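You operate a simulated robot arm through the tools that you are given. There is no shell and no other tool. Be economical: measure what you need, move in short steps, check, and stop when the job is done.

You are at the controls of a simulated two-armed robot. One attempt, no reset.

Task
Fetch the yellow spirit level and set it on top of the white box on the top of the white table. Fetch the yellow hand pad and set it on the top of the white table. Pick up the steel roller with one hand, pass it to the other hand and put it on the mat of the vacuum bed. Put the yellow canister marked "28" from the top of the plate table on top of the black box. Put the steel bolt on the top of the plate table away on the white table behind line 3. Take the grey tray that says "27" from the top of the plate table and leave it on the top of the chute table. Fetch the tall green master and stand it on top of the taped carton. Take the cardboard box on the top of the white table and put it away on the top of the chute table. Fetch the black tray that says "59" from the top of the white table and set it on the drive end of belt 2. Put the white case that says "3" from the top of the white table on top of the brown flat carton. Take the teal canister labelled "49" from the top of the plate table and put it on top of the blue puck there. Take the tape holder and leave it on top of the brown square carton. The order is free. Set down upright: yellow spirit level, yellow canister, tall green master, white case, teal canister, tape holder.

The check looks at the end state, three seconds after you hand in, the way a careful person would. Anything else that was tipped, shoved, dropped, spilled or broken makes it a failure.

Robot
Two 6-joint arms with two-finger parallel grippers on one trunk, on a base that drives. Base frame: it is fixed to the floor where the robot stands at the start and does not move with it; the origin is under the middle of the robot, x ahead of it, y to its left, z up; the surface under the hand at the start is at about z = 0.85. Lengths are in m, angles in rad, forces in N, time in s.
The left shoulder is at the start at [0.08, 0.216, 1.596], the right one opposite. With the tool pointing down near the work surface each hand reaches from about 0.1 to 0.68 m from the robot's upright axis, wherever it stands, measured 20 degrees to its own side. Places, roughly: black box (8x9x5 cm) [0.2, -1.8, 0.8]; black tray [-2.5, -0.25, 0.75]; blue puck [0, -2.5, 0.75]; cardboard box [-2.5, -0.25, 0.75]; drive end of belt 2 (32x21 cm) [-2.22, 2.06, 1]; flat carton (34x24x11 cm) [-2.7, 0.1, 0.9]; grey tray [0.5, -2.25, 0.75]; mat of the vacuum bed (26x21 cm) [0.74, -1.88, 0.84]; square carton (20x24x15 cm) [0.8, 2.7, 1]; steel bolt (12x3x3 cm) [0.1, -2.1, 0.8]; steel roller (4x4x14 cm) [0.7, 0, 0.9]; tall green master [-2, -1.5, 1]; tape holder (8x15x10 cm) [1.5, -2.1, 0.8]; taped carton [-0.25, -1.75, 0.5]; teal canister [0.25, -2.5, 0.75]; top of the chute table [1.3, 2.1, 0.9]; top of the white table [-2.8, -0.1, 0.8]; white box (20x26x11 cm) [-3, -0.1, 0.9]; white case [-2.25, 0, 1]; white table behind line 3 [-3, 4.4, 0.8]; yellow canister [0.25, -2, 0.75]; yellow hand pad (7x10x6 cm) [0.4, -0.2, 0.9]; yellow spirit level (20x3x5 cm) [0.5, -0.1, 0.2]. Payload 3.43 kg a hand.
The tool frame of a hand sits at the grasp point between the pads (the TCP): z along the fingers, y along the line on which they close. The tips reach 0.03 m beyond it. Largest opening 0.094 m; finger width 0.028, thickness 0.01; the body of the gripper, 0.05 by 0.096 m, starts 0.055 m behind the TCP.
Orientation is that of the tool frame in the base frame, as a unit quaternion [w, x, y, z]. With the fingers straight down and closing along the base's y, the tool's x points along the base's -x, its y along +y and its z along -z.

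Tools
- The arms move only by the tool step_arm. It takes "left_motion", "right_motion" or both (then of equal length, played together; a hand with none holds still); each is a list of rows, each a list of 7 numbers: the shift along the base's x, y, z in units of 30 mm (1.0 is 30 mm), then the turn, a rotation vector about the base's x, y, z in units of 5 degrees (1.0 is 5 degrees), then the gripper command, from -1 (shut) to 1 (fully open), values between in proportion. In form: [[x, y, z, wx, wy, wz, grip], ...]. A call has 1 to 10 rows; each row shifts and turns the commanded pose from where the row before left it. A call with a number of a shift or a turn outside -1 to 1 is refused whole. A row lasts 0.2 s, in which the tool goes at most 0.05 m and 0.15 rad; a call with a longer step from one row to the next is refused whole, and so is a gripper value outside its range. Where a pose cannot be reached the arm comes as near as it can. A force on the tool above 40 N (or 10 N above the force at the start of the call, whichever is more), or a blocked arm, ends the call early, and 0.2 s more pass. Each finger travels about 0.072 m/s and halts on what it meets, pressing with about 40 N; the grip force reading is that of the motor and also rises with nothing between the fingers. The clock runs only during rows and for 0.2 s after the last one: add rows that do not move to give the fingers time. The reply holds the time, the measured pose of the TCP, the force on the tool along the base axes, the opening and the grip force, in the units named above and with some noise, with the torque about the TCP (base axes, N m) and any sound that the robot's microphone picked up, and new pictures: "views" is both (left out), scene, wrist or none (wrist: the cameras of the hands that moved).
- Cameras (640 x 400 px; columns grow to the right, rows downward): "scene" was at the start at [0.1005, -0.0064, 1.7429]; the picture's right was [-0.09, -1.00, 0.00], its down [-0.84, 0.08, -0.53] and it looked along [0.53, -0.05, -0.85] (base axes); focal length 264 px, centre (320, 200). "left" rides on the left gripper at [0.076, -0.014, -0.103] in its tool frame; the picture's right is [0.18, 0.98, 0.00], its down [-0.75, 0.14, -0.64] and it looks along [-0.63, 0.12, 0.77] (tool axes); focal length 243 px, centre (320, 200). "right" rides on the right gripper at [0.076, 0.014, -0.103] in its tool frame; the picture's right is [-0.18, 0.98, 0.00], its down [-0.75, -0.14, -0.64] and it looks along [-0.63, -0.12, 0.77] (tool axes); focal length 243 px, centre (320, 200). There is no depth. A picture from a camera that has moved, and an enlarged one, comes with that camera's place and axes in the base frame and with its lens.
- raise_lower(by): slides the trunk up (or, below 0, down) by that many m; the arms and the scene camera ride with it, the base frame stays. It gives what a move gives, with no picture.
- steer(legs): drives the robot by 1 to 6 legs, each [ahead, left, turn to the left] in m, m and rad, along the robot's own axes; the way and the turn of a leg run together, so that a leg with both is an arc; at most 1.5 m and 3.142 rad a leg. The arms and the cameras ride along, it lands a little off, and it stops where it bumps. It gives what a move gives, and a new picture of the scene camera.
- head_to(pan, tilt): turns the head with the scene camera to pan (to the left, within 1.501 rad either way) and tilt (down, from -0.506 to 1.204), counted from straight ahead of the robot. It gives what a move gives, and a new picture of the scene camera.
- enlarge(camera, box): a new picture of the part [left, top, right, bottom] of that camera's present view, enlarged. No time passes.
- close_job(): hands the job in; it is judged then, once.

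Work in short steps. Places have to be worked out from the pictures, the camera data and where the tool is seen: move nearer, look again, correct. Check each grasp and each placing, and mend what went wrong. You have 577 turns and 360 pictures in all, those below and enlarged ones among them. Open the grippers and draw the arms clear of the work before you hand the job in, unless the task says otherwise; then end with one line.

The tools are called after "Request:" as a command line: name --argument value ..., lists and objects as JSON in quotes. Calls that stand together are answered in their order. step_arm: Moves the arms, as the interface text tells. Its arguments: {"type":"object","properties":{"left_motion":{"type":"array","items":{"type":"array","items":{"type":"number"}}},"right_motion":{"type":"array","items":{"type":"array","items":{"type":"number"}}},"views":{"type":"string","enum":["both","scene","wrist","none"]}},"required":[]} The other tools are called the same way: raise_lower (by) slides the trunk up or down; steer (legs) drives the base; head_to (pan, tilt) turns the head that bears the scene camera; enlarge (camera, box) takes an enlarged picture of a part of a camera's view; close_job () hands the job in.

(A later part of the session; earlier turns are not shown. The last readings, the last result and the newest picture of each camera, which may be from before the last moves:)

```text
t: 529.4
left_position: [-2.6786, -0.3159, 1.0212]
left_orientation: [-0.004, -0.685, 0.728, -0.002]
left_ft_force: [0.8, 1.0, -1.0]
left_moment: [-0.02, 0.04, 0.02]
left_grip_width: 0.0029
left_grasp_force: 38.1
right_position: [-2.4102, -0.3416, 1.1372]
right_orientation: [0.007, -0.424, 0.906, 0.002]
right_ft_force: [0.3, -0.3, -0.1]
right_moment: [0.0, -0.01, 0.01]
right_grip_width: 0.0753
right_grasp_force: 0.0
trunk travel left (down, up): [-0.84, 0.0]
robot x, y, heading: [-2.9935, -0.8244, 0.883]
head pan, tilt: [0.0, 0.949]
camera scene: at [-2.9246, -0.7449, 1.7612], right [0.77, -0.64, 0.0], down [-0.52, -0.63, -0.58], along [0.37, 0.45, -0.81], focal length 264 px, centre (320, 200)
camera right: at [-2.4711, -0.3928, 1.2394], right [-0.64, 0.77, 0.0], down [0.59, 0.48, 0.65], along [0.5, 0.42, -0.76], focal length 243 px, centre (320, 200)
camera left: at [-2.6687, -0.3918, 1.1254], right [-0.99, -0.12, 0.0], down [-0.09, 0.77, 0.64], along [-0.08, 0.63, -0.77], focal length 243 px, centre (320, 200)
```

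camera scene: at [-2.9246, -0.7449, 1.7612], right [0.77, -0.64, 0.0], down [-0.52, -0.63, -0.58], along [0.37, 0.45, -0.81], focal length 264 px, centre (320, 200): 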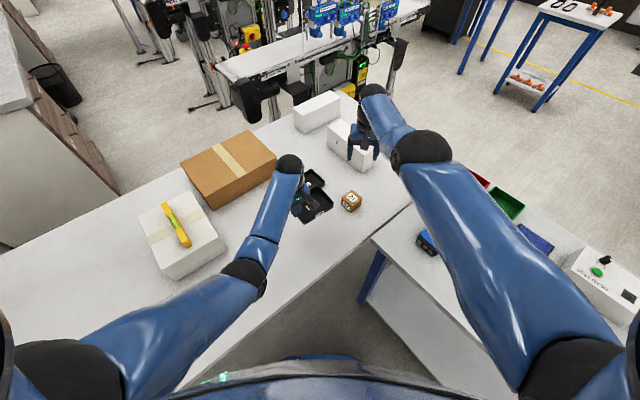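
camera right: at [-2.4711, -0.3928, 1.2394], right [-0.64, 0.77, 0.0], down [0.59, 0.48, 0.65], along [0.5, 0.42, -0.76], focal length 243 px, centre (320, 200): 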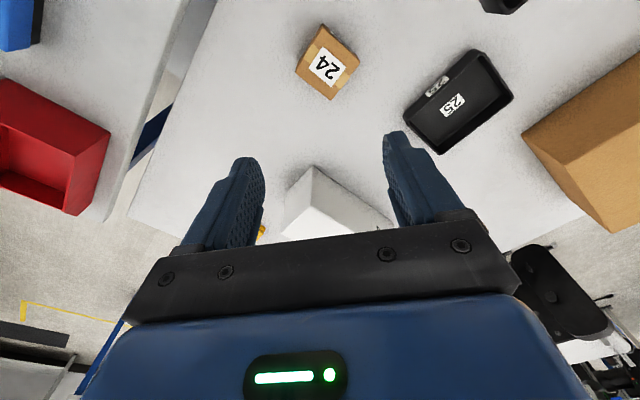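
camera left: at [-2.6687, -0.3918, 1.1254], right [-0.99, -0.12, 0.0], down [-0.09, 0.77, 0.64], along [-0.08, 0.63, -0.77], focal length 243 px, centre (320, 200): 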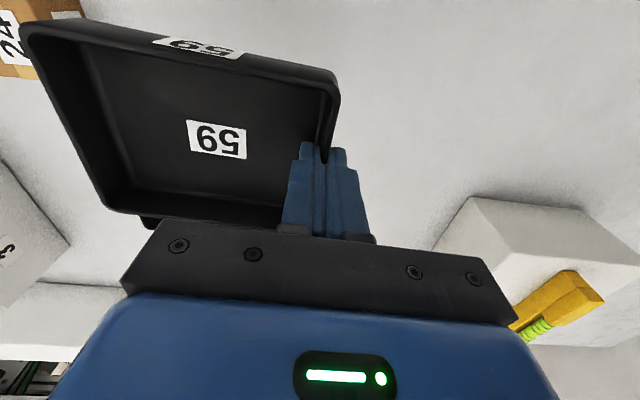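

Cube 24's top centre is about (-2.422,-0.336), aligned with the axes. I'll rotate the right hand -50° so it closes along y.

Request:
step_arm --right_motion '[[-0.1, 0.05, 0, 0, 0, -1, 0.8], [-0.1, 0.05, 0, 0, 0, -1, 0.8], [-0.1, 0.05, 0, 0, 0, -1, 0.8], [-0.1, 0.05, 0, 0, 0, -1, 0.8], [0, 0, 0, 0, 0, -1, 0.8], [0, 0, 0, 0, 0, -1, 0.8], [0, 0, 0, 0, 0, -1, 0.8], [0, 0, 0, 0, 0, -1, 0.8], [0, 0, 0, 0, 0, -1, 0.8], [0, 0, 0, 0, 0, -1, 0.8]]' --views "none"

Request:
raise_lower --by -0.1

Request:
step_arm --right_motion '[[0, 0, -0.3, 0, 0, 0, 0.8], [0, 0, -0.3, 0, 0, 0, 0.8], [0, 0, 0, 0, 0, 0, 0.8]]' --views "wrist"

```text
t: 531.6
left_position: [-2.6785, -0.3161, 1.0218]
left_orientation: [-0.004, -0.685, 0.729, -0.003]
left_ft_force: [-0.2, -0.7, -0.5]
left_moment: [-0.02, 0.05, 0.01]
left_grip_width: 0.003
left_grasp_force: 37.2
right_position: [-2.4215, -0.3349, 1.137]
right_orientation: [0.006, 0.0, 1.0, 0.002]
right_ft_force: [-0.1, 0.7, -0.4]
right_moment: [-0.02, -0.02, -0.02]
right_grip_width: 0.0848
right_grasp_force: 0.1
trunk travel left (down, up): [-0.84, 0.0]
robot x, y, heading: [-2.9895, -0.8243, 0.882]
head pan, tilt: [0.0, 0.949]
```

```text
t: 532.9
left_position: [-2.6778, -0.3155, 0.9215]
left_orientation: [-0.004, -0.685, 0.729, -0.003]
left_ft_force: [-0.4, 0.3, 0.3]
left_moment: [0.02, 0.05, -0.04]
left_grip_width: 0.0029
left_grasp_force: 37.9
right_position: [-2.4225, -0.3356, 1.0374]
right_orientation: [0.006, -0.001, 1.0, 0.0]
right_ft_force: [0.2, 0.4, 0.0]
right_moment: [0.02, 0.0, 0.05]
right_grip_width: 0.0845
right_grasp_force: 0.0
trunk travel left (down, up): [-0.74, 0.1]
robot x, y, heading: [-2.9924, -0.8253, 0.881]
head pan, tilt: [0.0, 0.949]
```

```text
t: 533.7
left_position: [-2.6777, -0.3161, 0.9221]
left_orientation: [-0.005, -0.685, 0.728, -0.002]
left_ft_force: [0.2, 0.4, -0.5]
left_moment: [-0.01, 0.05, 0.01]
left_grip_width: 0.0029
left_grasp_force: 38.0
right_position: [-2.4251, -0.3396, 1.0202]
right_orientation: [0.005, -0.001, 1.0, 0.001]
right_ft_force: [0.6, 0.4, -0.1]
right_moment: [-0.02, -0.02, -0.02]
right_grip_width: 0.0849
right_grasp_force: 0.0
right hand out of reach, approached as far as the arm can: row 2
trunk travel left (down, up): [-0.74, 0.1]
robot x, y, heading: [-2.9901, -0.8264, 0.881]
head pan, tilt: [0.0, 0.949]
camera right: at [-2.5026, -0.326, 1.1223], right [0.18, 0.98, 0.0], down [0.75, -0.14, 0.65], along [0.64, -0.12, -0.76], focal length 243 px, centre (320, 200)
```

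right: 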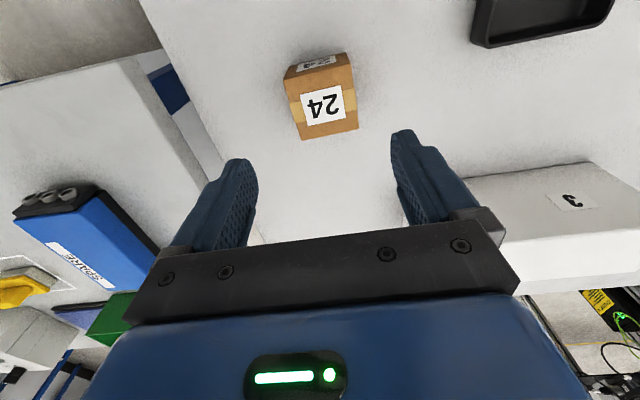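

I'll move the base 5 cm closer, raise the left (tray) and lower the trunk a further 0.1.

Request:
step_arm --left_motion '[[0, 0, 0.7, 0, 0, 0, -1], [0, 0, 0.7, 0, 0, 0, -1], [0, 0, 0.7, 0, 0, 0, -1], [0, 0, 0.7, 0, 0, 0, -1]]' --right_motion '[[0, 0, 0.6, 0, 0, 0, 0.8], [0, 0, 0.6, 0, 0, 0, 0.8], [0, 0, 0.5, 0, 0, 0, 0.8], [0, 0, 0, 0, 0, 0, 0.8]]' --views "none"

Request:
steer --legs '[[0.05, 0, 0]]'

Request:
raise_lower --by -0.1

Request:
step_arm --right_motion '[[-0.3, -0.3, -0.5, 0, 0, 0, 0.8], [-0.3, -0.3, -0.5, 0, 0, 0, 0.8], [-0.3, -0.3, 0, 0, 0, 0, 0.8], [0, 0, 0, 0, 0, 0, 0.8]]' --views "wrist"

```text
t: 534.7
left_position: [-2.6794, -0.3153, 1.0056]
left_orientation: [-0.005, -0.685, 0.729, -0.002]
left_ft_force: [-0.3, -0.6, -0.4]
left_moment: [0.01, 0.06, 0.02]
left_grip_width: 0.0031
left_grasp_force: 37.2
right_position: [-2.423, -0.3408, 1.0728]
right_orientation: [0.005, -0.001, 1.0, 0.002]
right_ft_force: [-0.3, -0.5, -0.4]
right_moment: [0.03, 0.0, -0.03]
right_grip_width: 0.0846
right_grasp_force: 0.1
trunk travel left (down, up): [-0.74, 0.1]
robot x, y, heading: [-2.9934, -0.8246, 0.88]
head pan, tilt: [0.0, 0.949]
```

```text
t: 535.7
left_position: [-2.6534, -0.2849, 1.0118]
left_orientation: [0.0, -0.685, 0.729, -0.002]
left_ft_force: [-1.0, -0.5, -0.2]
left_moment: [0.07, 0.01, 0.0]
left_grip_width: 0.0029
left_grasp_force: 37.7
right_position: [-2.3992, -0.3098, 1.0791]
right_orientation: [0.008, 0.0, 1.0, 0.004]
right_ft_force: [-1.4, -0.5, 0.2]
right_moment: [0.03, -0.06, -0.02]
right_grip_width: 0.0845
right_grasp_force: 0.0
trunk travel left (down, up): [-0.74, 0.1]
robot x, y, heading: [-2.9614, -0.7855, 0.882]
head pan, tilt: [0.0, 0.949]
camera scene: at [-2.9036, -0.719, 1.6625], right [0.77, -0.64, 0.0], down [-0.51, -0.62, -0.59], along [0.38, 0.46, -0.81], focal length 264 px, centre (320, 200)
```

scene: 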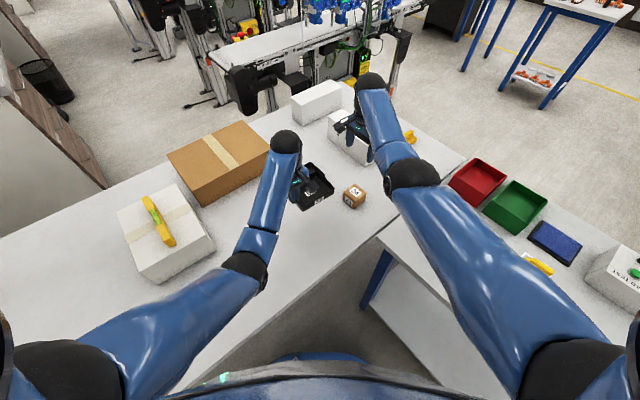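

```text
t: 537.0
left_position: [-2.6495, -0.2795, 0.9068]
left_orientation: [-0.003, -0.685, 0.729, -0.001]
left_ft_force: [-0.9, 0.3, -1.6]
left_moment: [0.03, 0.01, 0.01]
left_grip_width: 0.0032
left_grasp_force: 38.0
right_position: [-2.3932, -0.3042, 0.9739]
right_orientation: [0.007, -0.001, 1.0, 0.001]
right_ft_force: [0.1, -0.6, 0.0]
right_moment: [-0.01, -0.01, 0.01]
right_grip_width: 0.0844
right_grasp_force: 0.1
trunk travel left (down, up): [-0.64, 0.2]
robot x, y, heading: [-2.9579, -0.7915, 0.889]
head pan, tilt: [0.0, 0.949]
```

```text
t: 538.0
left_position: [-2.6477, -0.2794, 0.906]
left_orientation: [-0.004, -0.685, 0.728, -0.003]
left_ft_force: [-0.4, -0.3, -0.4]
left_moment: [0.02, 0.06, 0.02]
left_grip_width: 0.0029
left_grasp_force: 37.1
right_position: [-2.4193, -0.3293, 0.9432]
right_orientation: [0.004, -0.001, 1.0, -0.001]
right_ft_force: [-0.2, 0.0, -0.6]
right_moment: [-0.01, -0.04, -0.04]
right_grip_width: 0.0849
right_grasp_force: 0.1
trunk travel left (down, up): [-0.64, 0.2]
robot x, y, heading: [-2.9583, -0.7871, 0.876]
head pan, tilt: [0.0, 0.949]
camera right: at [-2.4977, -0.3151, 1.0441], right [0.18, 0.98, 0.0], down [0.75, -0.14, 0.65], along [0.64, -0.12, -0.76], focal length 243 px, centre (320, 200)
```

right: 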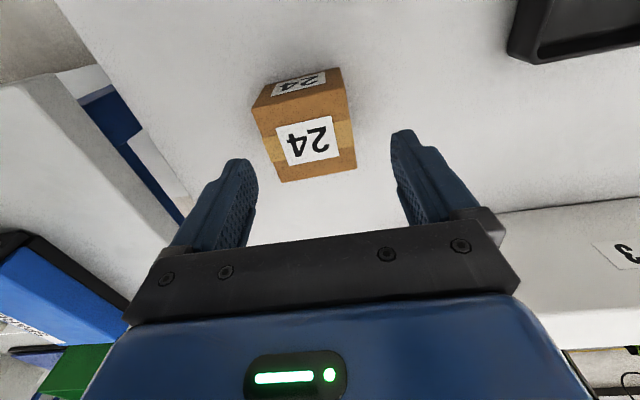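

Aligned with the cube. Fine-adjust, descend to z≈0.868, and grip.

Request:
step_arm --right_motion '[[0, -0.22, -0.5, 0, 0, 0, 0.8], [0, 0, -0.6, 0, 0, 0, 0.8], [0, 0, -0.6, 0, 0, 0, 0.8], [0, 0, -0.5, 0, 0, 0, 0.8], [0, 0, -0.3, 0, 0, 0, 0.8], [0, 0, 0, 0, 0, 0, 0.8]]' --views "wrist"

```text
t: 539.4
left_position: [-2.6494, -0.2782, 0.9066]
left_orientation: [-0.004, -0.685, 0.729, -0.002]
left_ft_force: [0.3, 0.0, -1.4]
left_moment: [0.01, 0.06, 0.02]
left_grip_width: 0.0031
left_grasp_force: 37.7
right_position: [-2.4199, -0.3354, 0.8672]
right_orientation: [0.007, -0.001, 1.0, 0.0]
right_ft_force: [0.1, -0.3, 0.4]
right_moment: [-0.01, 0.01, -0.01]
right_grip_width: 0.0848
right_grasp_force: 0.0
trunk travel left (down, up): [-0.64, 0.2]
robot x, y, heading: [-2.9594, -0.7899, 0.882]
head pan, tilt: [0.0, 0.949]
camera right: at [-2.4978, -0.3219, 0.969], right [0.18, 0.98, 0.0], down [0.75, -0.14, 0.65], along [0.64, -0.12, -0.76], focal length 243 px, centre (320, 200)
```

right: 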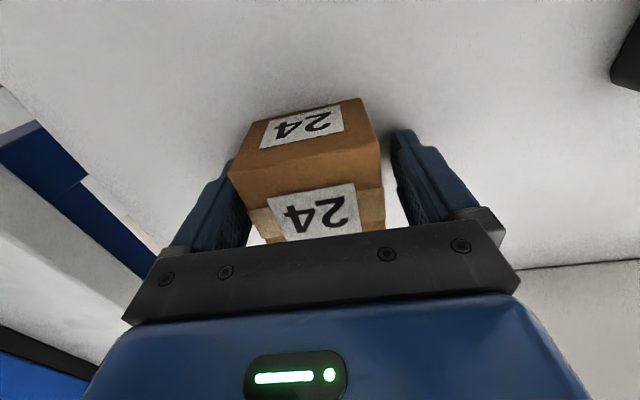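

Request:
step_arm --right_motion '[[0, 0, 0, 0, 0, 0, 0.4], [0, 0, 0, 0, 0, 0, 0], [0, 0, 0, 0, 0, 0, -0.1], [0, 0, 0, 0, 0, 0, -0.1], [0, 0, 0.4, 0, 0, 0, -0.1], [0, 0, 0.7, 0, 0, 0, -0.1], [0, 0, 0.7, 0, 0, 0, -0.1], [0, 0, 0.7, 0, 0, 0, -0.1]]' --left_motion '[[0, 0, 0, 0, 0, 0, -1], [0, 0, 0, 0, 0, 0, -1], [0, 0, 0, 0, 0, 0, -1], [0, 0, 0, 0, 0, 0, -1], [0, 0, 0.5, 0, 0, 0, -1], [0, 0, 0.7, 0, 0, 0, -1], [0, 0, 0.7, 0, 0, 0, -1], [0, 0, 0.7, 0, 0, 0, -1]]' --views "both"

```text
t: 541.2
left_position: [-2.6202, -0.2586, 0.9469]
left_orientation: [-0.004, -0.686, 0.728, -0.002]
left_ft_force: [0.5, -0.5, -0.8]
left_moment: [0.01, 0.05, -0.01]
left_grip_width: 0.0032
left_grasp_force: 38.0
left hand out of reach, approached as far as the arm can: row 5, 6, 7, 8
right_position: [-2.42, -0.3349, 0.9424]
right_orientation: [0.005, -0.001, 1.0, 0.0]
right_ft_force: [0.6, 0.9, -1.1]
right_moment: [-0.01, -0.01, -0.03]
right_grip_width: 0.0659
right_grasp_force: 40.3
trunk travel left (down, up): [-0.64, 0.2]
robot x, y, heading: [-2.9607, -0.7875, 0.88]
head pan, tilt: [0.0, 0.949]
camera scene: at [-2.8938, -0.7074, 1.5612], right [0.77, -0.64, 0.0], down [-0.52, -0.63, -0.58], along [0.37, 0.45, -0.81], focal length 264 px, centre (320, 200)
camera right: at [-2.4979, -0.3222, 1.0439], right [0.18, 0.98, 0.0], down [0.75, -0.14, 0.65], along [0.64, -0.12, -0.76], focal length 243 px, centre (320, 200)
camera left: at [-2.6104, -0.3348, 1.0504], right [-0.99, -0.12, 0.0], down [-0.09, 0.77, 0.64], along [-0.08, 0.63, -0.77], focal length 243 px, centre (320, 200)
```

scene: 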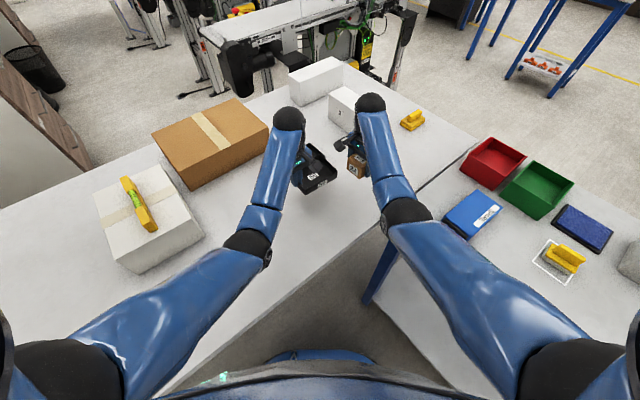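
right: 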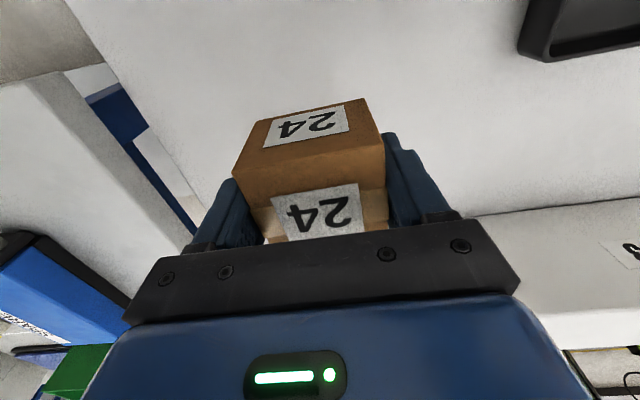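
left: 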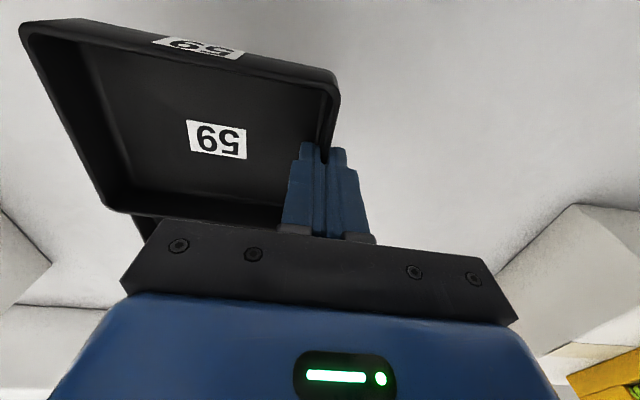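

Both are held. I'll raise the trunk and start the route around to belt 2.

Request:
raise_lower --by 0.2

Request:
steer --legs '[[-0.4, 0, 0], [0, 0, -2.45], [1.15, 0, 0], [0, 0, 1.571], [1.5, 0, 0], [0.5, 0, 0]]'

```text
t: 543.4
left_position: [-2.6191, -0.2598, 1.1469]
left_orientation: [-0.003, -0.685, 0.728, -0.002]
left_ft_force: [-0.7, 0.9, -0.3]
left_moment: [-0.01, 0.05, 0.0]
left_grip_width: 0.0033
left_grasp_force: 37.7
right_position: [-2.4203, -0.3354, 1.1425]
right_orientation: [0.006, -0.001, 1.0, 0.0]
right_ft_force: [0.5, 0.9, -0.7]
right_moment: [-0.03, -0.01, -0.01]
right_grip_width: 0.0658
right_grasp_force: 40.1
trunk travel left (down, up): [-0.84, 0.0]
robot x, y, heading: [-2.9582, -0.7889, 0.883]
head pan, tilt: [0.0, 0.949]
```

```text
t: 570.4
left_position: [-0.5714, -2.1359, 1.1476]
left_orientation: [-0.004, -0.316, 0.949, 0.0]
left_ft_force: [-0.5, -0.4, -0.2]
left_moment: [0.03, -0.01, 0.01]
left_grip_width: 0.0031
left_grasp_force: 37.6
right_position: [-0.5008, -2.3384, 1.1428]
right_orientation: [0.006, 0.42, 0.908, -0.002]
right_ft_force: [0.0, -1.1, -1.2]
right_moment: [-0.01, -0.03, 0.01]
right_grip_width: 0.0659
right_grasp_force: 39.9
trunk travel left (down, up): [-0.84, 0.0]
robot x, y, heading: [-1.1921, -2.2201, 0.014]
head pan, tilt: [0.0, 0.949]
camera scene: at [-1.0913, -2.2164, 1.7615], right [0.01, -1.0, 0.0], down [-0.81, -0.01, -0.58], along [0.58, 0.01, -0.81], focal length 264 px, centre (320, 200)
```

scene: 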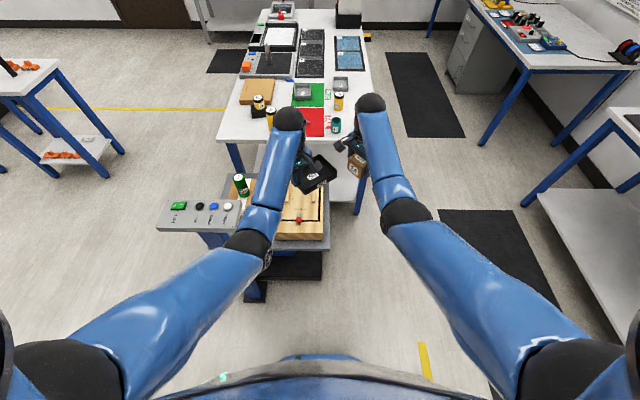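

The panel is close, so I'll back up before turning north, then re-centre and continue.

Request:
steer --legs '[[-0.35, 0, 0], [0, 0, 1.557], [0, -0.33, 0], [1.5, 0, 0], [0.15, 0, 0]]'

Request:
steer --legs '[[0, -1.0, 0], [1.5, 0, 0], [0.4, 0, 0], [0, 0, 1.571]]'

Request:
head_to --pan 0 --tilt 0.6

```text
t: 586.3
left_position: [-1.2981, 0.0485, 1.149]
left_orientation: [0.002, 0.893, -0.451, 0.004]
left_ft_force: [-0.1, -0.5, -0.9]
left_moment: [0.01, 0.04, -0.01]
left_grip_width: 0.0027
left_grasp_force: 37.1
right_position: [-1.0957, 0.1181, 1.1436]
right_orientation: [0.006, -0.343, 0.939, 0.004]
right_ft_force: [0.6, -0.9, -0.9]
right_moment: [0.02, -0.02, 0.02]
right_grip_width: 0.0656
right_grasp_force: 40.0
trunk travel left (down, up): [-0.84, 0.0]
robot x, y, heading: [-1.2166, -0.5713, 1.582]
head pan, tilt: [0.0, 0.949]
camera scene: at [-1.2195, -0.4744, 1.7617], right [1.0, 0.01, 0.0], down [0.01, -0.81, -0.59], along [-0.01, 0.59, -0.81], focal length 264 px, centre (320, 200)
```

scene: 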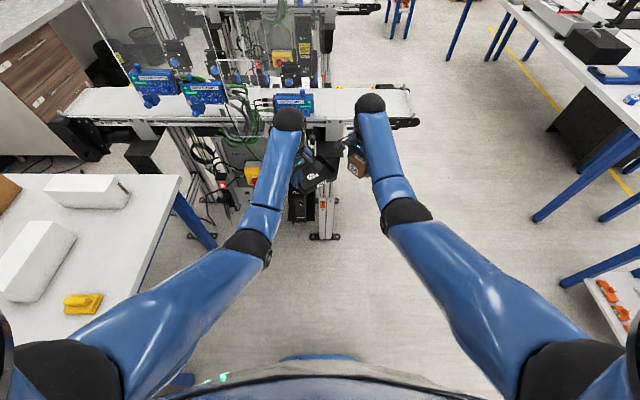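

```text
t: 604.4
left_position: [-0.8734, 1.2579, 1.1464]
left_orientation: [0.001, 0.95, 0.311, 0.005]
left_ft_force: [0.1, -1.6, -0.7]
left_moment: [-0.03, 0.01, 0.03]
left_grip_width: 0.003
left_grasp_force: 37.6
right_position: [-0.943, 1.4613, 1.1415]
right_orientation: [-0.002, 0.906, -0.424, -0.005]
right_ft_force: [-0.1, -1.0, -1.5]
right_moment: [-0.05, -0.02, 0.01]
right_grip_width: 0.066
right_grasp_force: 40.4
trunk travel left (down, up): [-0.84, 0.0]
robot x, y, heading: [-0.2485, 1.3301, -3.141]
head pan, tilt: [0.0, 0.949]
camera scene: at [-0.3523, 1.3329, 1.7612], right [0.0, 1.0, 0.0], down [0.81, 0.0, -0.58], along [-0.58, 0.0, -0.81], focal length 264 px, centre (320, 200)
```

scene: 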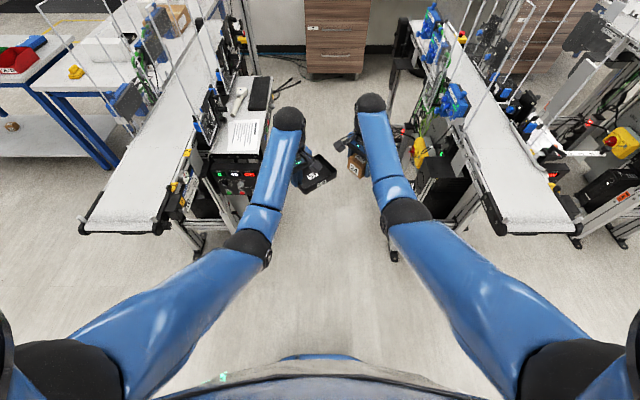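

```text
t: 605.2
left_position: [-0.8745, 1.2583, 1.1473]
left_orientation: [0.0, 0.951, 0.31, 0.005]
left_ft_force: [-0.1, 0.0, -1.1]
left_moment: [-0.03, -0.07, 0.01]
left_grip_width: 0.0033
left_grasp_force: 37.6
right_position: [-0.9432, 1.4609, 1.1408]
right_orientation: [-0.002, 0.906, -0.424, -0.005]
right_ft_force: [0.8, 0.4, -1.4]
right_moment: [-0.02, 0.02, 0.0]
right_grip_width: 0.0659
right_grasp_force: 40.1
trunk travel left (down, up): [-0.84, 0.0]
robot x, y, heading: [-0.2476, 1.3325, -3.133]
head pan, tilt: [0.0, 0.6]
camera scene: at [-0.3678, 1.3321, 1.7895], right [0.0, 1.0, 0.0], down [0.57, 0.0, -0.82], along [-0.82, 0.0, -0.57], focal length 264 px, centre (320, 200)
```

scene: 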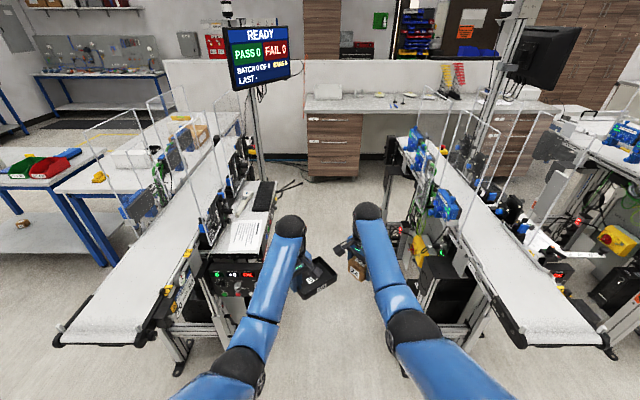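

Request:
enlarge --camera "scene" --box '[370, 90, 520, 230]'

```text
2.86 times, centred on (445, 160) of scene
camera zoom: at [-0.3678, 1.3321, 1.7895], right [0.0, 1.0, 0.0], down [0.57, 0.0, -0.82], along [-0.82, 0.0, -0.57], focal length 754 px, centre (-37, 314)
```

zoom: 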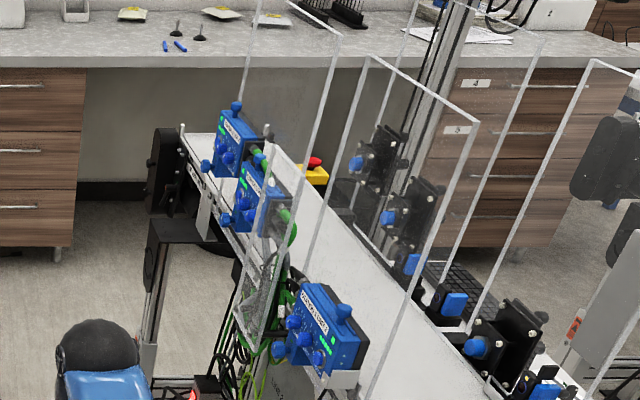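

Belt 2's drive end is at the far (west) end by the motor; best reached from the corridor beyond. I'll drive through the gap between lines 1 and 2.

Request:
steer --legs '[[0, -0.07, -0.008], [1.3, 0, 0]]'

```text
t: 612.3
left_position: [-2.1666, 1.3327, 1.148]
left_orientation: [-0.001, 0.951, 0.308, 0.005]
left_ft_force: [0.6, 0.3, -0.3]
left_moment: [-0.02, -0.04, 0.01]
left_grip_width: 0.0028
left_grasp_force: 38.0
right_position: [-2.2344, 1.5354, 1.143]
right_orientation: [-0.003, 0.905, -0.425, -0.005]
right_ft_force: [0.5, -0.5, -1.3]
right_moment: [-0.01, -0.02, 0.01]
right_grip_width: 0.0655
right_grasp_force: 40.1
trunk travel left (down, up): [-0.84, 0.0]
robot x, y, heading: [-1.5441, 1.4041, -3.142]
head pan, tilt: [0.0, 0.6]
camera scene: at [-1.6592, 1.4052, 1.7897], right [0.0, 1.0, 0.0], down [0.56, 0.0, -0.83], along [-0.83, 0.0, -0.56], focal length 264 px, centre (320, 200)
```

scene: 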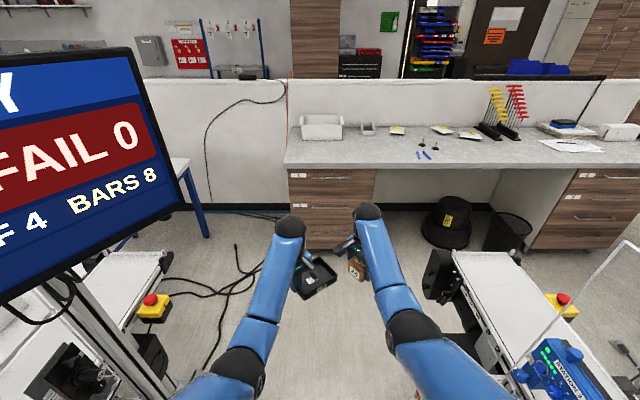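

I'll go to x≈-2.62, turn right to face +y, shift left into the corridor and advance alongside the belt end.

Request:
steer --legs '[[1.08, 0, 0], [0, 0, -1.571], [0, 0.27, 0], [0.65, 0, 0]]'

Request:
head_to --pan -1.0 --tilt 0.8

```text
t: 626.4
left_position: [-2.9755, 2.6713, 1.1475]
left_orientation: [0.003, 0.892, -0.452, 0.003]
left_ft_force: [0.8, -0.2, 0.2]
left_moment: [-0.05, 0.02, 0.03]
left_grip_width: 0.003
left_grasp_force: 37.9
right_position: [-2.7729, 2.7411, 1.1423]
right_orientation: [0.005, -0.342, 0.94, 0.002]
right_ft_force: [-0.5, -0.2, -0.6]
right_moment: [0.03, -0.02, 0.0]
right_grip_width: 0.0658
right_grasp_force: 39.4
trunk travel left (down, up): [-0.84, 0.0]
robot x, y, heading: [-2.8995, 2.049, 1.575]
head pan, tilt: [0.0, 0.6]
camera scene: at [-2.8985, 2.1662, 1.7898], right [1.0, 0.01, 0.0], down [0.0, -0.56, -0.83], along [0.0, 0.83, -0.56], focal length 264 px, centre (320, 200)
```

scene: 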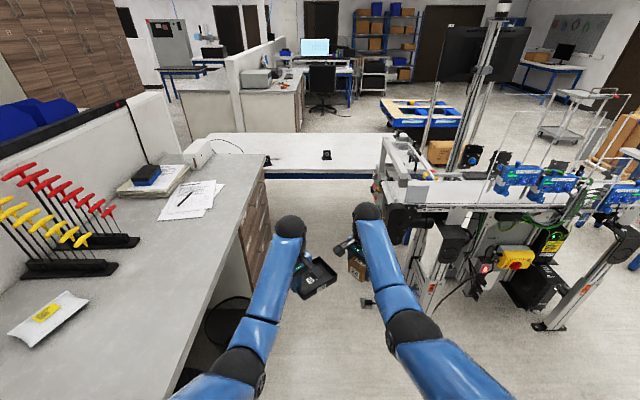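

```text
t: 627.7
left_position: [-2.9754, 2.6732, 1.1471]
left_orientation: [0.003, 0.892, -0.452, 0.003]
left_ft_force: [0.1, 0.5, -1.1]
left_moment: [-0.02, 0.06, -0.07]
left_grip_width: 0.0031
left_grasp_force: 38.1
right_position: [-2.7728, 2.7428, 1.1414]
right_orientation: [0.004, -0.341, 0.94, 0.001]
right_ft_force: [0.4, -0.5, -1.3]
right_moment: [0.0, 0.01, 0.06]
right_grip_width: 0.0657
right_grasp_force: 40.5
trunk travel left (down, up): [-0.84, 0.0]
robot x, y, heading: [-2.894, 2.0506, 1.575]
head pan, tilt: [-1.0, 0.799]
camera scene: at [-2.8303, 2.1243, 1.7728], right [0.55, -0.84, 0.0], down [-0.6, -0.39, -0.7], along [0.58, 0.38, -0.72], focal length 264 px, centre (320, 200)
```

scene: 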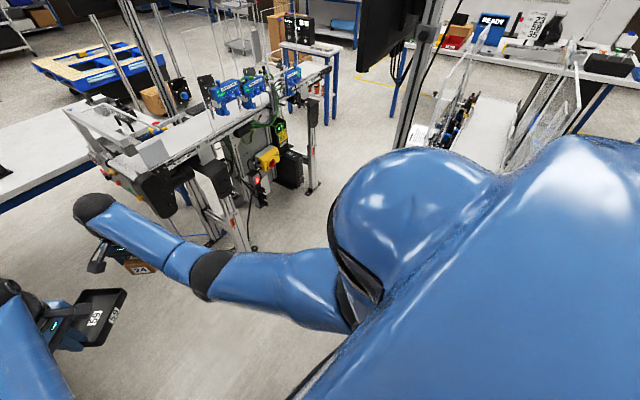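

Next I'll pull the right hand (cube) back toward the body, then turn to face the belt end.

Request:
step_arm --right_motion '[[0.4, -0.8, -0.3, 0, 0, 0, -0.1], [0.4, -0.8, -0.3, 0, 0, 0, -0.1], [0.4, -0.8, -0.3, 0, 0, 0, -0.1], [0.4, -0.8, -0.3, 0, 0, 0, -0.1], [0.4, -0.8, -0.3, 0, 0, 0, -0.1], [0.4, -0.8, -0.3, 0, 0, 0, -0.1], [0.4, -0.8, -0.3, 0, 0, 0, -0.1], [0.4, -0.8, -0.3, 0, 0, 0, -0.1]]' --views "none"

Request:
steer --legs '[[0, 0, -1.575]]'

Request:
head_to --pan 0 --tilt 0.85

```text
t: 629.5
left_position: [-2.9751, 2.6729, 1.1481]
left_orientation: [0.003, 0.892, -0.452, 0.003]
left_ft_force: [-0.4, -0.1, -0.5]
left_moment: [-0.01, 0.03, -0.01]
left_grip_width: 0.0031
left_grasp_force: 37.6
right_position: [-2.6749, 2.5528, 1.064]
right_orientation: [0.006, -0.342, 0.94, 0.003]
right_ft_force: [1.1, 0.2, -0.9]
right_moment: [0.01, -0.01, 0.03]
right_grip_width: 0.0654
right_grasp_force: 40.2
right hand out of reach, approached as far as the arm can: row 6
trunk travel left (down, up): [-0.84, 0.0]
robot x, y, heading: [-2.9007, 2.0493, 1.574]
head pan, tilt: [-1.0, 0.799]
```

```text
t: 633.7
left_position: [-2.2745, 2.1141, 1.1463]
left_orientation: [-0.004, -0.303, 0.953, -0.001]
left_ft_force: [0.1, -0.5, -0.2]
left_moment: [0.04, 0.0, -0.01]
left_grip_width: 0.003
left_grasp_force: 37.8
right_position: [-2.3986, 1.8169, 1.0637]
right_orientation: [0.006, 0.431, 0.902, -0.002]
right_ft_force: [-0.5, 0.2, -0.8]
right_moment: [0.0, 0.01, 0.01]
right_grip_width: 0.0656
right_grasp_force: 39.9
trunk travel left (down, up): [-0.84, 0.0]
robot x, y, heading: [-2.8977, 2.0505, -0.009]
head pan, tilt: [-1.0, 0.799]
camera scene: at [-2.8242, 1.9812, 1.7728], right [-0.85, -0.53, 0.0], down [-0.38, 0.61, -0.7], along [0.37, -0.59, -0.72], focal length 264 px, centre (320, 200)
```

scene: 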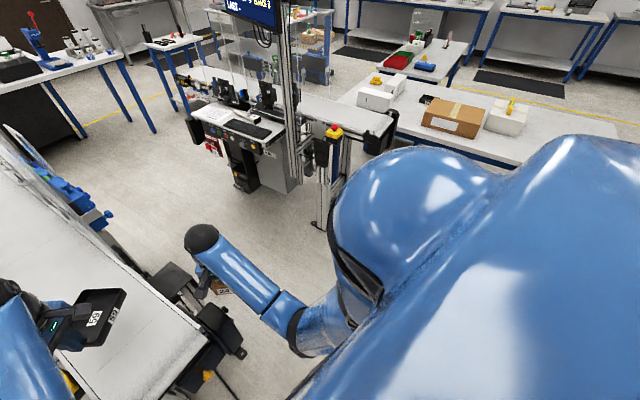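

```text
t: 635.0
left_position: [-2.2756, 2.1143, 1.1469]
left_orientation: [-0.004, -0.302, 0.953, 0.0]
left_ft_force: [0.3, 0.7, -0.2]
left_moment: [0.04, 0.04, -0.02]
left_grip_width: 0.0029
left_grasp_force: 37.5
right_position: [-2.4002, 1.8174, 1.0629]
right_orientation: [0.006, 0.431, 0.902, -0.001]
right_ft_force: [-0.7, -0.4, -1.6]
right_moment: [0.01, 0.02, 0.0]
right_grip_width: 0.0658
right_grasp_force: 40.0
trunk travel left (down, up): [-0.84, 0.0]
robot x, y, heading: [-2.8987, 2.0522, -0.016]
head pan, tilt: [0.0, 0.85]
camera scene: at [-2.7888, 2.0482, 1.7687], right [-0.01, -1.0, 0.0], down [-0.75, 0.01, -0.66], along [0.66, -0.01, -0.75], focal length 264 px, centre (320, 200)
```

scene: 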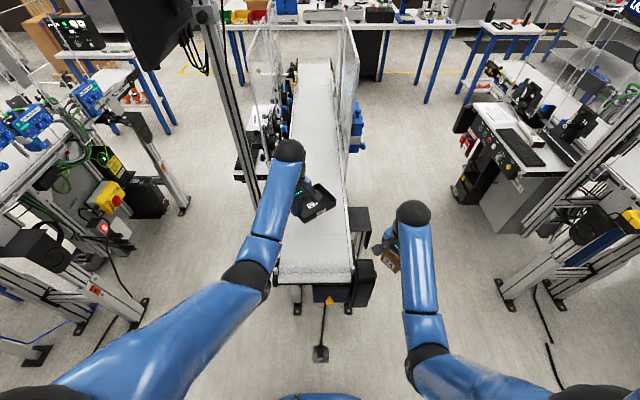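

The tray is right above the drive end (tray centre ≈(-2.24,2.07)). I'll lower it straight down.

Request:
step_arm --left_motion '[[0, 0, -0.6, 0, 0, 0, -1], [0, 0, -0.7, 0, 0, 0, -1], [0, 0, -0.7, 0, 0, 0, -1], [0, 0, -0.6, 0, 0, 0, -1], [0, 0, -0.3, 0, 0, 0, -1], [0, 0, -0.2, 0, 0, 0, -1], [0, 0, 0, 0, 0, 0, -1]]' --views "both"

```text
t: 636.6
left_position: [-2.2738, 2.1137, 1.0539]
left_orientation: [-0.006, -0.302, 0.953, 0.0]
left_ft_force: [0.0, -0.3, 0.0]
left_moment: [0.01, 0.03, 0.01]
left_grip_width: 0.003
left_grasp_force: 38.0
right_position: [-2.3987, 1.8173, 1.0635]
right_orientation: [0.006, 0.431, 0.902, -0.001]
right_ft_force: [-0.1, -0.3, -1.4]
right_moment: [0.02, 0.02, 0.02]
right_grip_width: 0.0657
right_grasp_force: 39.8
trunk travel left (down, up): [-0.84, 0.0]
robot x, y, heading: [-2.9036, 2.0511, -0.017]
head pan, tilt: [0.0, 0.85]
camera scene: at [-2.7888, 2.0481, 1.7687], right [-0.01, -1.0, 0.0], down [-0.75, 0.01, -0.66], along [0.66, -0.01, -0.75], focal length 264 px, centre (320, 200)
camera left: at [-2.3277, 2.0591, 1.157], right [-0.72, 0.7, 0.0], down [0.54, 0.55, 0.64], along [0.44, 0.46, -0.77], focal length 243 px, centre (320, 200)
```

scene: 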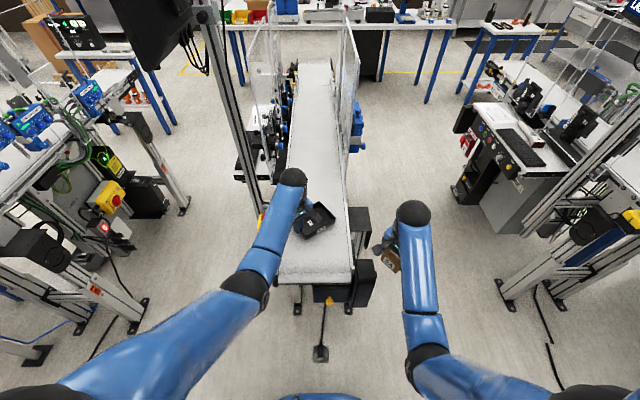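
left: 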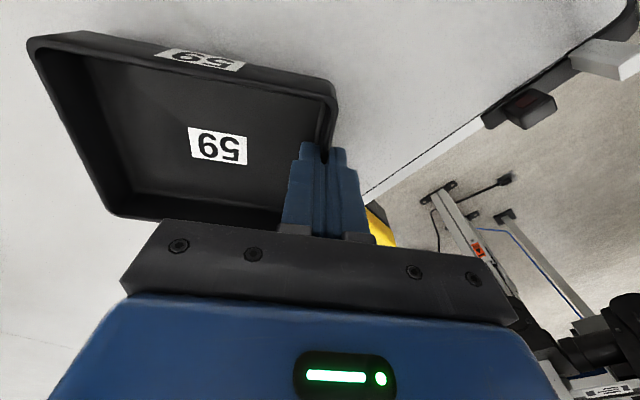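

Request:
step_arm --left_motion '[[0, 0, -0.15, 0, 0, 0, -1], [0, 0, -0.15, 0, 0, 0, -1], [0, 0, 0, 0, 0, 0, -1]]' --views "none"

```text
t: 637.4
left_position: [-2.2756, 2.114, 1.0443]
left_orientation: [-0.005, -0.302, 0.953, 0.0]
left_ft_force: [0.3, 0.4, -1.3]
left_moment: [0.03, 0.02, -0.01]
left_grip_width: 0.0032
left_grasp_force: 38.2
right_position: [-2.4005, 1.8186, 1.0629]
right_orientation: [0.006, 0.431, 0.902, -0.002]
right_ft_force: [-0.3, -0.5, -1.3]
right_moment: [0.02, 0.03, 0.03]
right_grip_width: 0.066
right_grasp_force: 40.2
trunk travel left (down, up): [-0.84, 0.0]
robot x, y, heading: [-2.8973, 2.0502, -0.013]
head pan, tilt: [0.0, 0.85]
```

Request:
step_arm --left_motion '[[0, 0, -0.2, 0, 0, 0, -1], [0, 0, -0.2, 0, 0, 0, -1], [0, 0, -0.2, 0, 0, 0, -1], [0, 0, 0, 0, 0, 0, -1]]' --views "wrist"

```text
t: 638.3
left_position: [-2.2741, 2.1141, 1.0348]
left_orientation: [0.003, -0.302, 0.953, -0.003]
left_ft_force: [-12.2, 1.5, 17.0]
left_moment: [0.14, 0.43, 0.02]
left_grip_width: 0.003
left_grasp_force: 37.6
right_position: [-2.405, 1.8185, 1.0635]
right_orientation: [0.007, 0.431, 0.902, -0.001]
right_ft_force: [-0.2, -0.4, -1.3]
right_moment: [0.01, 0.02, 0.0]
right_grip_width: 0.0656
right_grasp_force: 39.7
trunk travel left (down, up): [-0.84, 0.0]
robot x, y, heading: [-2.9007, 2.0508, -0.014]
head pan, tilt: [0.0, 0.85]
stopped in row 4 (left hand): the force on the tool passed its limit at 44 N (the readings are from after the stop); the commanded pose is now the measured one
camera left: at [-2.3297, 2.0586, 1.1375], right [-0.72, 0.7, -0.01], down [0.53, 0.55, 0.64], along [0.45, 0.46, -0.77], focal length 243 px, centre (320, 200)
```

left: 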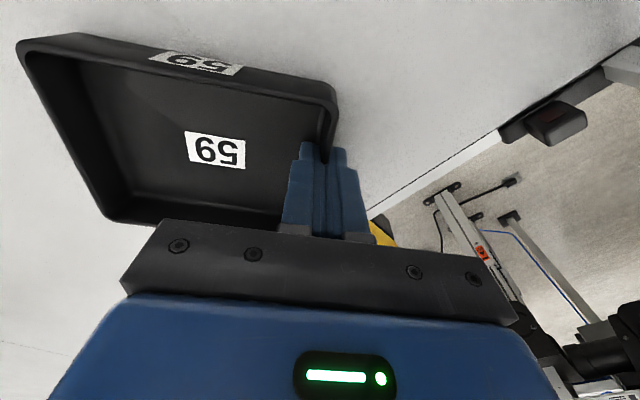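

Contact at 1.035. I'll relieve slightly, open, and rise.

Request:
step_arm --left_motion '[[0, 0, 0.08, 0, 0, 0, -1], [0, 0, 0, 0, 0, 0, -0.7], [0, 0, 0, 0, 0, 0, -0.5], [0, 0, 0, 0, 0, 0, -0.5], [0, 0, 0.5, 0, 0, 0, -0.5], [0, 0, 0.8, 0, 0, 0, -0.5], [0, 0, 0.9, 0, 0, 0, -0.5], [0, 0, 0.9, 0, 0, 0, -0.5]]' --views "both"

```text
t: 640.1
left_position: [-2.2703, 2.1137, 1.1262]
left_orientation: [-0.001, -0.302, 0.953, -0.002]
left_ft_force: [0.3, 0.1, 1.2]
left_moment: [0.0, 0.01, -0.01]
left_grip_width: 0.0234
left_grasp_force: 0.0
right_position: [-2.4008, 1.8166, 1.0622]
right_orientation: [0.005, 0.431, 0.902, -0.002]
right_ft_force: [0.1, 0.1, -1.3]
right_moment: [0.04, -0.02, -0.01]
right_grip_width: 0.0657
right_grasp_force: 40.1
trunk travel left (down, up): [-0.84, 0.0]
robot x, y, heading: [-2.8968, 2.0516, -0.011]
head pan, tilt: [0.0, 0.85]
camera scene: at [-2.7886, 2.0478, 1.7686], right [-0.01, -1.0, 0.0], down [-0.75, 0.01, -0.66], along [0.66, -0.01, -0.75], focal length 264 px, centre (320, 200)
camera left: at [-2.3251, 2.0588, 1.229], right [-0.72, 0.7, 0.0], down [0.53, 0.55, 0.64], along [0.45, 0.46, -0.77], focal length 243 px, centre (320, 200)
```

scene: 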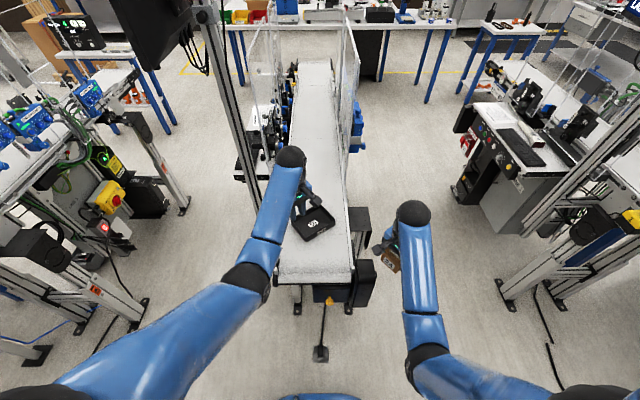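
left: 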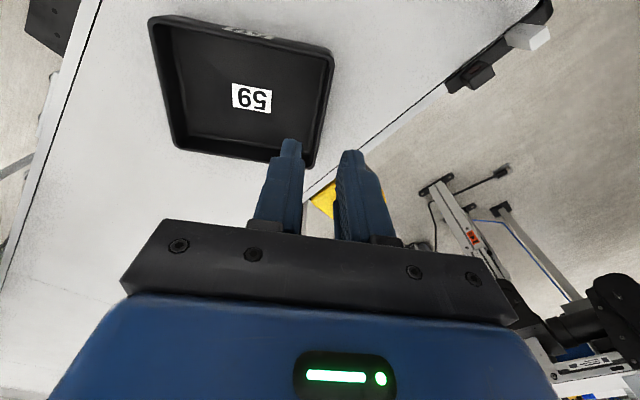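

Tray 59 rests on the drive end of belt 2. I'll straighten the left hand, then go back out through the gap.

Request:
step_arm --left_motion '[[0, 0, 0.2, 0, 0, -1, 0], [0, 0, 0.2, 0, 0, -1, 0], [0, 0, 0, 0, 0, -1, 0], [0, 0, 0, 0, 0, -1, 0], [0, 0, 0, 0, 0, -1, 0], [0, 0, 0, 0, 0, -1, 0], [0, 0, 0, 0, 0, -1, 0]]' --views "none"

Request:
steer --legs '[[-0.05, 0, 0.012], [0, -0.62, 0], [1.5, 0, 0], [1.2, 0, 0]]'

```text
t: 641.7
left_position: [-2.2705, 2.114, 1.1387]
left_orientation: [-0.001, -0.001, 1.0, -0.002]
left_ft_force: [0.0, -0.4, 0.2]
left_moment: [0.0, -0.01, 0.01]
left_grip_width: 0.0471
left_grasp_force: 0.1
right_position: [-2.4005, 1.8178, 1.0624]
right_orientation: [0.006, 0.431, 0.902, -0.002]
right_ft_force: [0.3, -0.8, -1.5]
right_moment: [-0.01, 0.02, 0.03]
right_grip_width: 0.0656
right_grasp_force: 39.7
trunk travel left (down, up): [-0.84, 0.0]
robot x, y, heading: [-2.9, 2.0508, -0.011]
head pan, tilt: [0.0, 0.85]
```

```text
t: 658.3
left_position: [0.3529, 1.5177, 1.1397]
left_orientation: [-0.002, -0.011, 1.0, -0.003]
left_ft_force: [-0.3, -0.5, -0.2]
left_moment: [-0.01, 0.0, -0.02]
left_grip_width: 0.0469
left_grasp_force: 0.0
right_position: [0.229, 1.2192, 1.0633]
right_orientation: [0.006, 0.424, 0.906, -0.002]
right_ft_force: [-0.4, 0.1, -0.1]
right_moment: [-0.02, -0.02, 0.01]
right_grip_width: 0.066
right_grasp_force: 39.5
trunk travel left (down, up): [-0.84, 0.0]
robot x, y, heading: [-0.2725, 1.4404, 0.003]
head pan, tilt: [0.0, 0.85]
camera scene: at [-0.1648, 1.443, 1.7689], right [0.0, -1.0, 0.0], down [-0.75, 0.0, -0.66], along [0.66, 0.0, -0.75], focal length 264 px, centre (320, 200)
```

scene: 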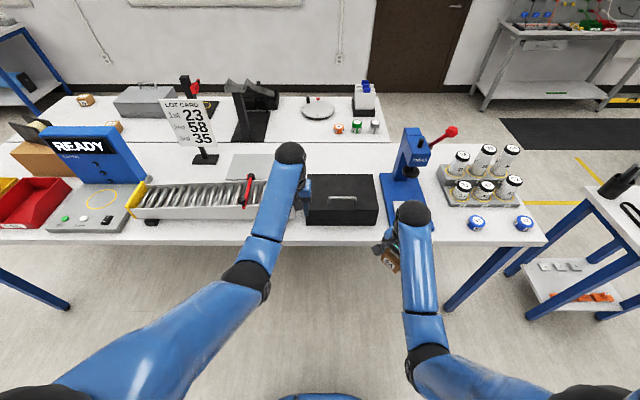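

I'm close to the tables; I'll back a little, turn right and drive south to the plate table.

Request:
steer --legs '[[-0.1, 0, 0], [0, 0, -1.571], [1.5, 0, 0], [0.8, 0, 0], [0, 0.55, 0]]'

Request:
head_to --pan 0 --tilt 0.75

```text
t: 676.9
left_position: [0.2255, -1.4759, 1.1386]
left_orientation: [-0.002, 0.702, 0.712, -0.001]
left_ft_force: [-0.4, 0.1, 0.4]
left_moment: [0.02, -0.01, 0.01]
left_grip_width: 0.0471
left_grasp_force: 0.1
right_position: [-0.071, -1.3513, 1.0612]
right_orientation: [0.003, 0.941, 0.338, -0.004]
right_ft_force: [0.3, 0.3, -1.4]
right_moment: [-0.01, 0.0, 0.01]
right_grip_width: 0.0656
right_grasp_force: 40.3
trunk travel left (down, up): [-0.84, 0.0]
robot x, y, heading: [0.1596, -0.8468, -1.578]
head pan, tilt: [0.0, 0.85]
camera scene: at [0.1559, -0.9585, 1.7687], right [-1.0, 0.0, 0.0], down [0.0, 0.75, -0.66], along [0.0, -0.66, -0.75], focal length 264 px, centre (320, 200)
```

scene: 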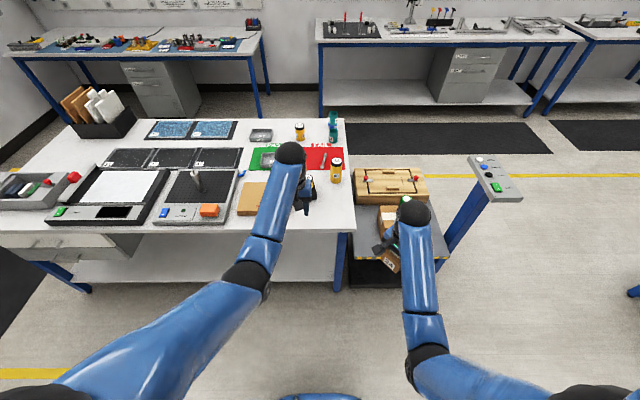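

```text
t: 677.6
left_position: [0.227, -1.4767, 1.1385]
left_orientation: [-0.002, 0.702, 0.712, -0.001]
left_ft_force: [-0.4, 0.1, -1.0]
left_moment: [-0.01, -0.02, 0.03]
left_grip_width: 0.0467
left_grasp_force: 0.0
right_position: [-0.0689, -1.3501, 1.0624]
right_orientation: [0.003, 0.942, 0.337, -0.006]
right_ft_force: [-0.4, 0.0, -0.8]
right_moment: [0.01, 0.0, 0.0]
right_grip_width: 0.0659
right_grasp_force: 40.0
trunk travel left (down, up): [-0.84, 0.0]
robot x, y, heading: [0.1596, -0.8503, -1.579]
head pan, tilt: [0.0, 0.75]
camera scene: at [0.1576, -0.9631, 1.7767], right [-1.0, 0.0, 0.0], down [0.0, 0.68, -0.73], along [0.0, -0.73, -0.68], focal length 264 px, centre (320, 200)
```

scene: 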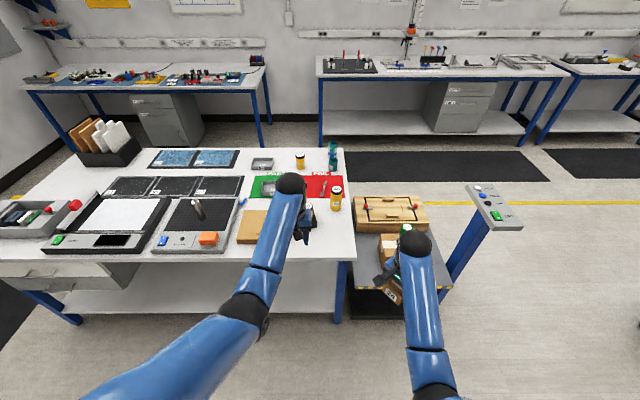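

Request:
enlarge --camera "scene" --box '[225, 140, 355, 225]'

```text
4.71 times, centred on (290, 182) of scene
camera zoom: at [0.1576, -0.9631, 1.7767], right [-1.0, 0.0, 0.0], down [0.0, 0.68, -0.73], along [0.0, -0.73, -0.68], focal length 1242 px, centre (461, 282)
```

zoom: 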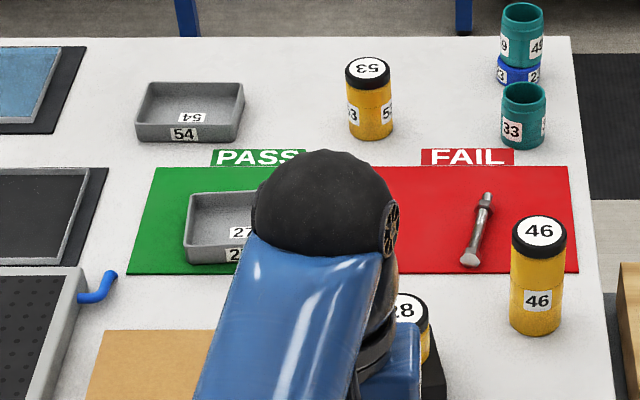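

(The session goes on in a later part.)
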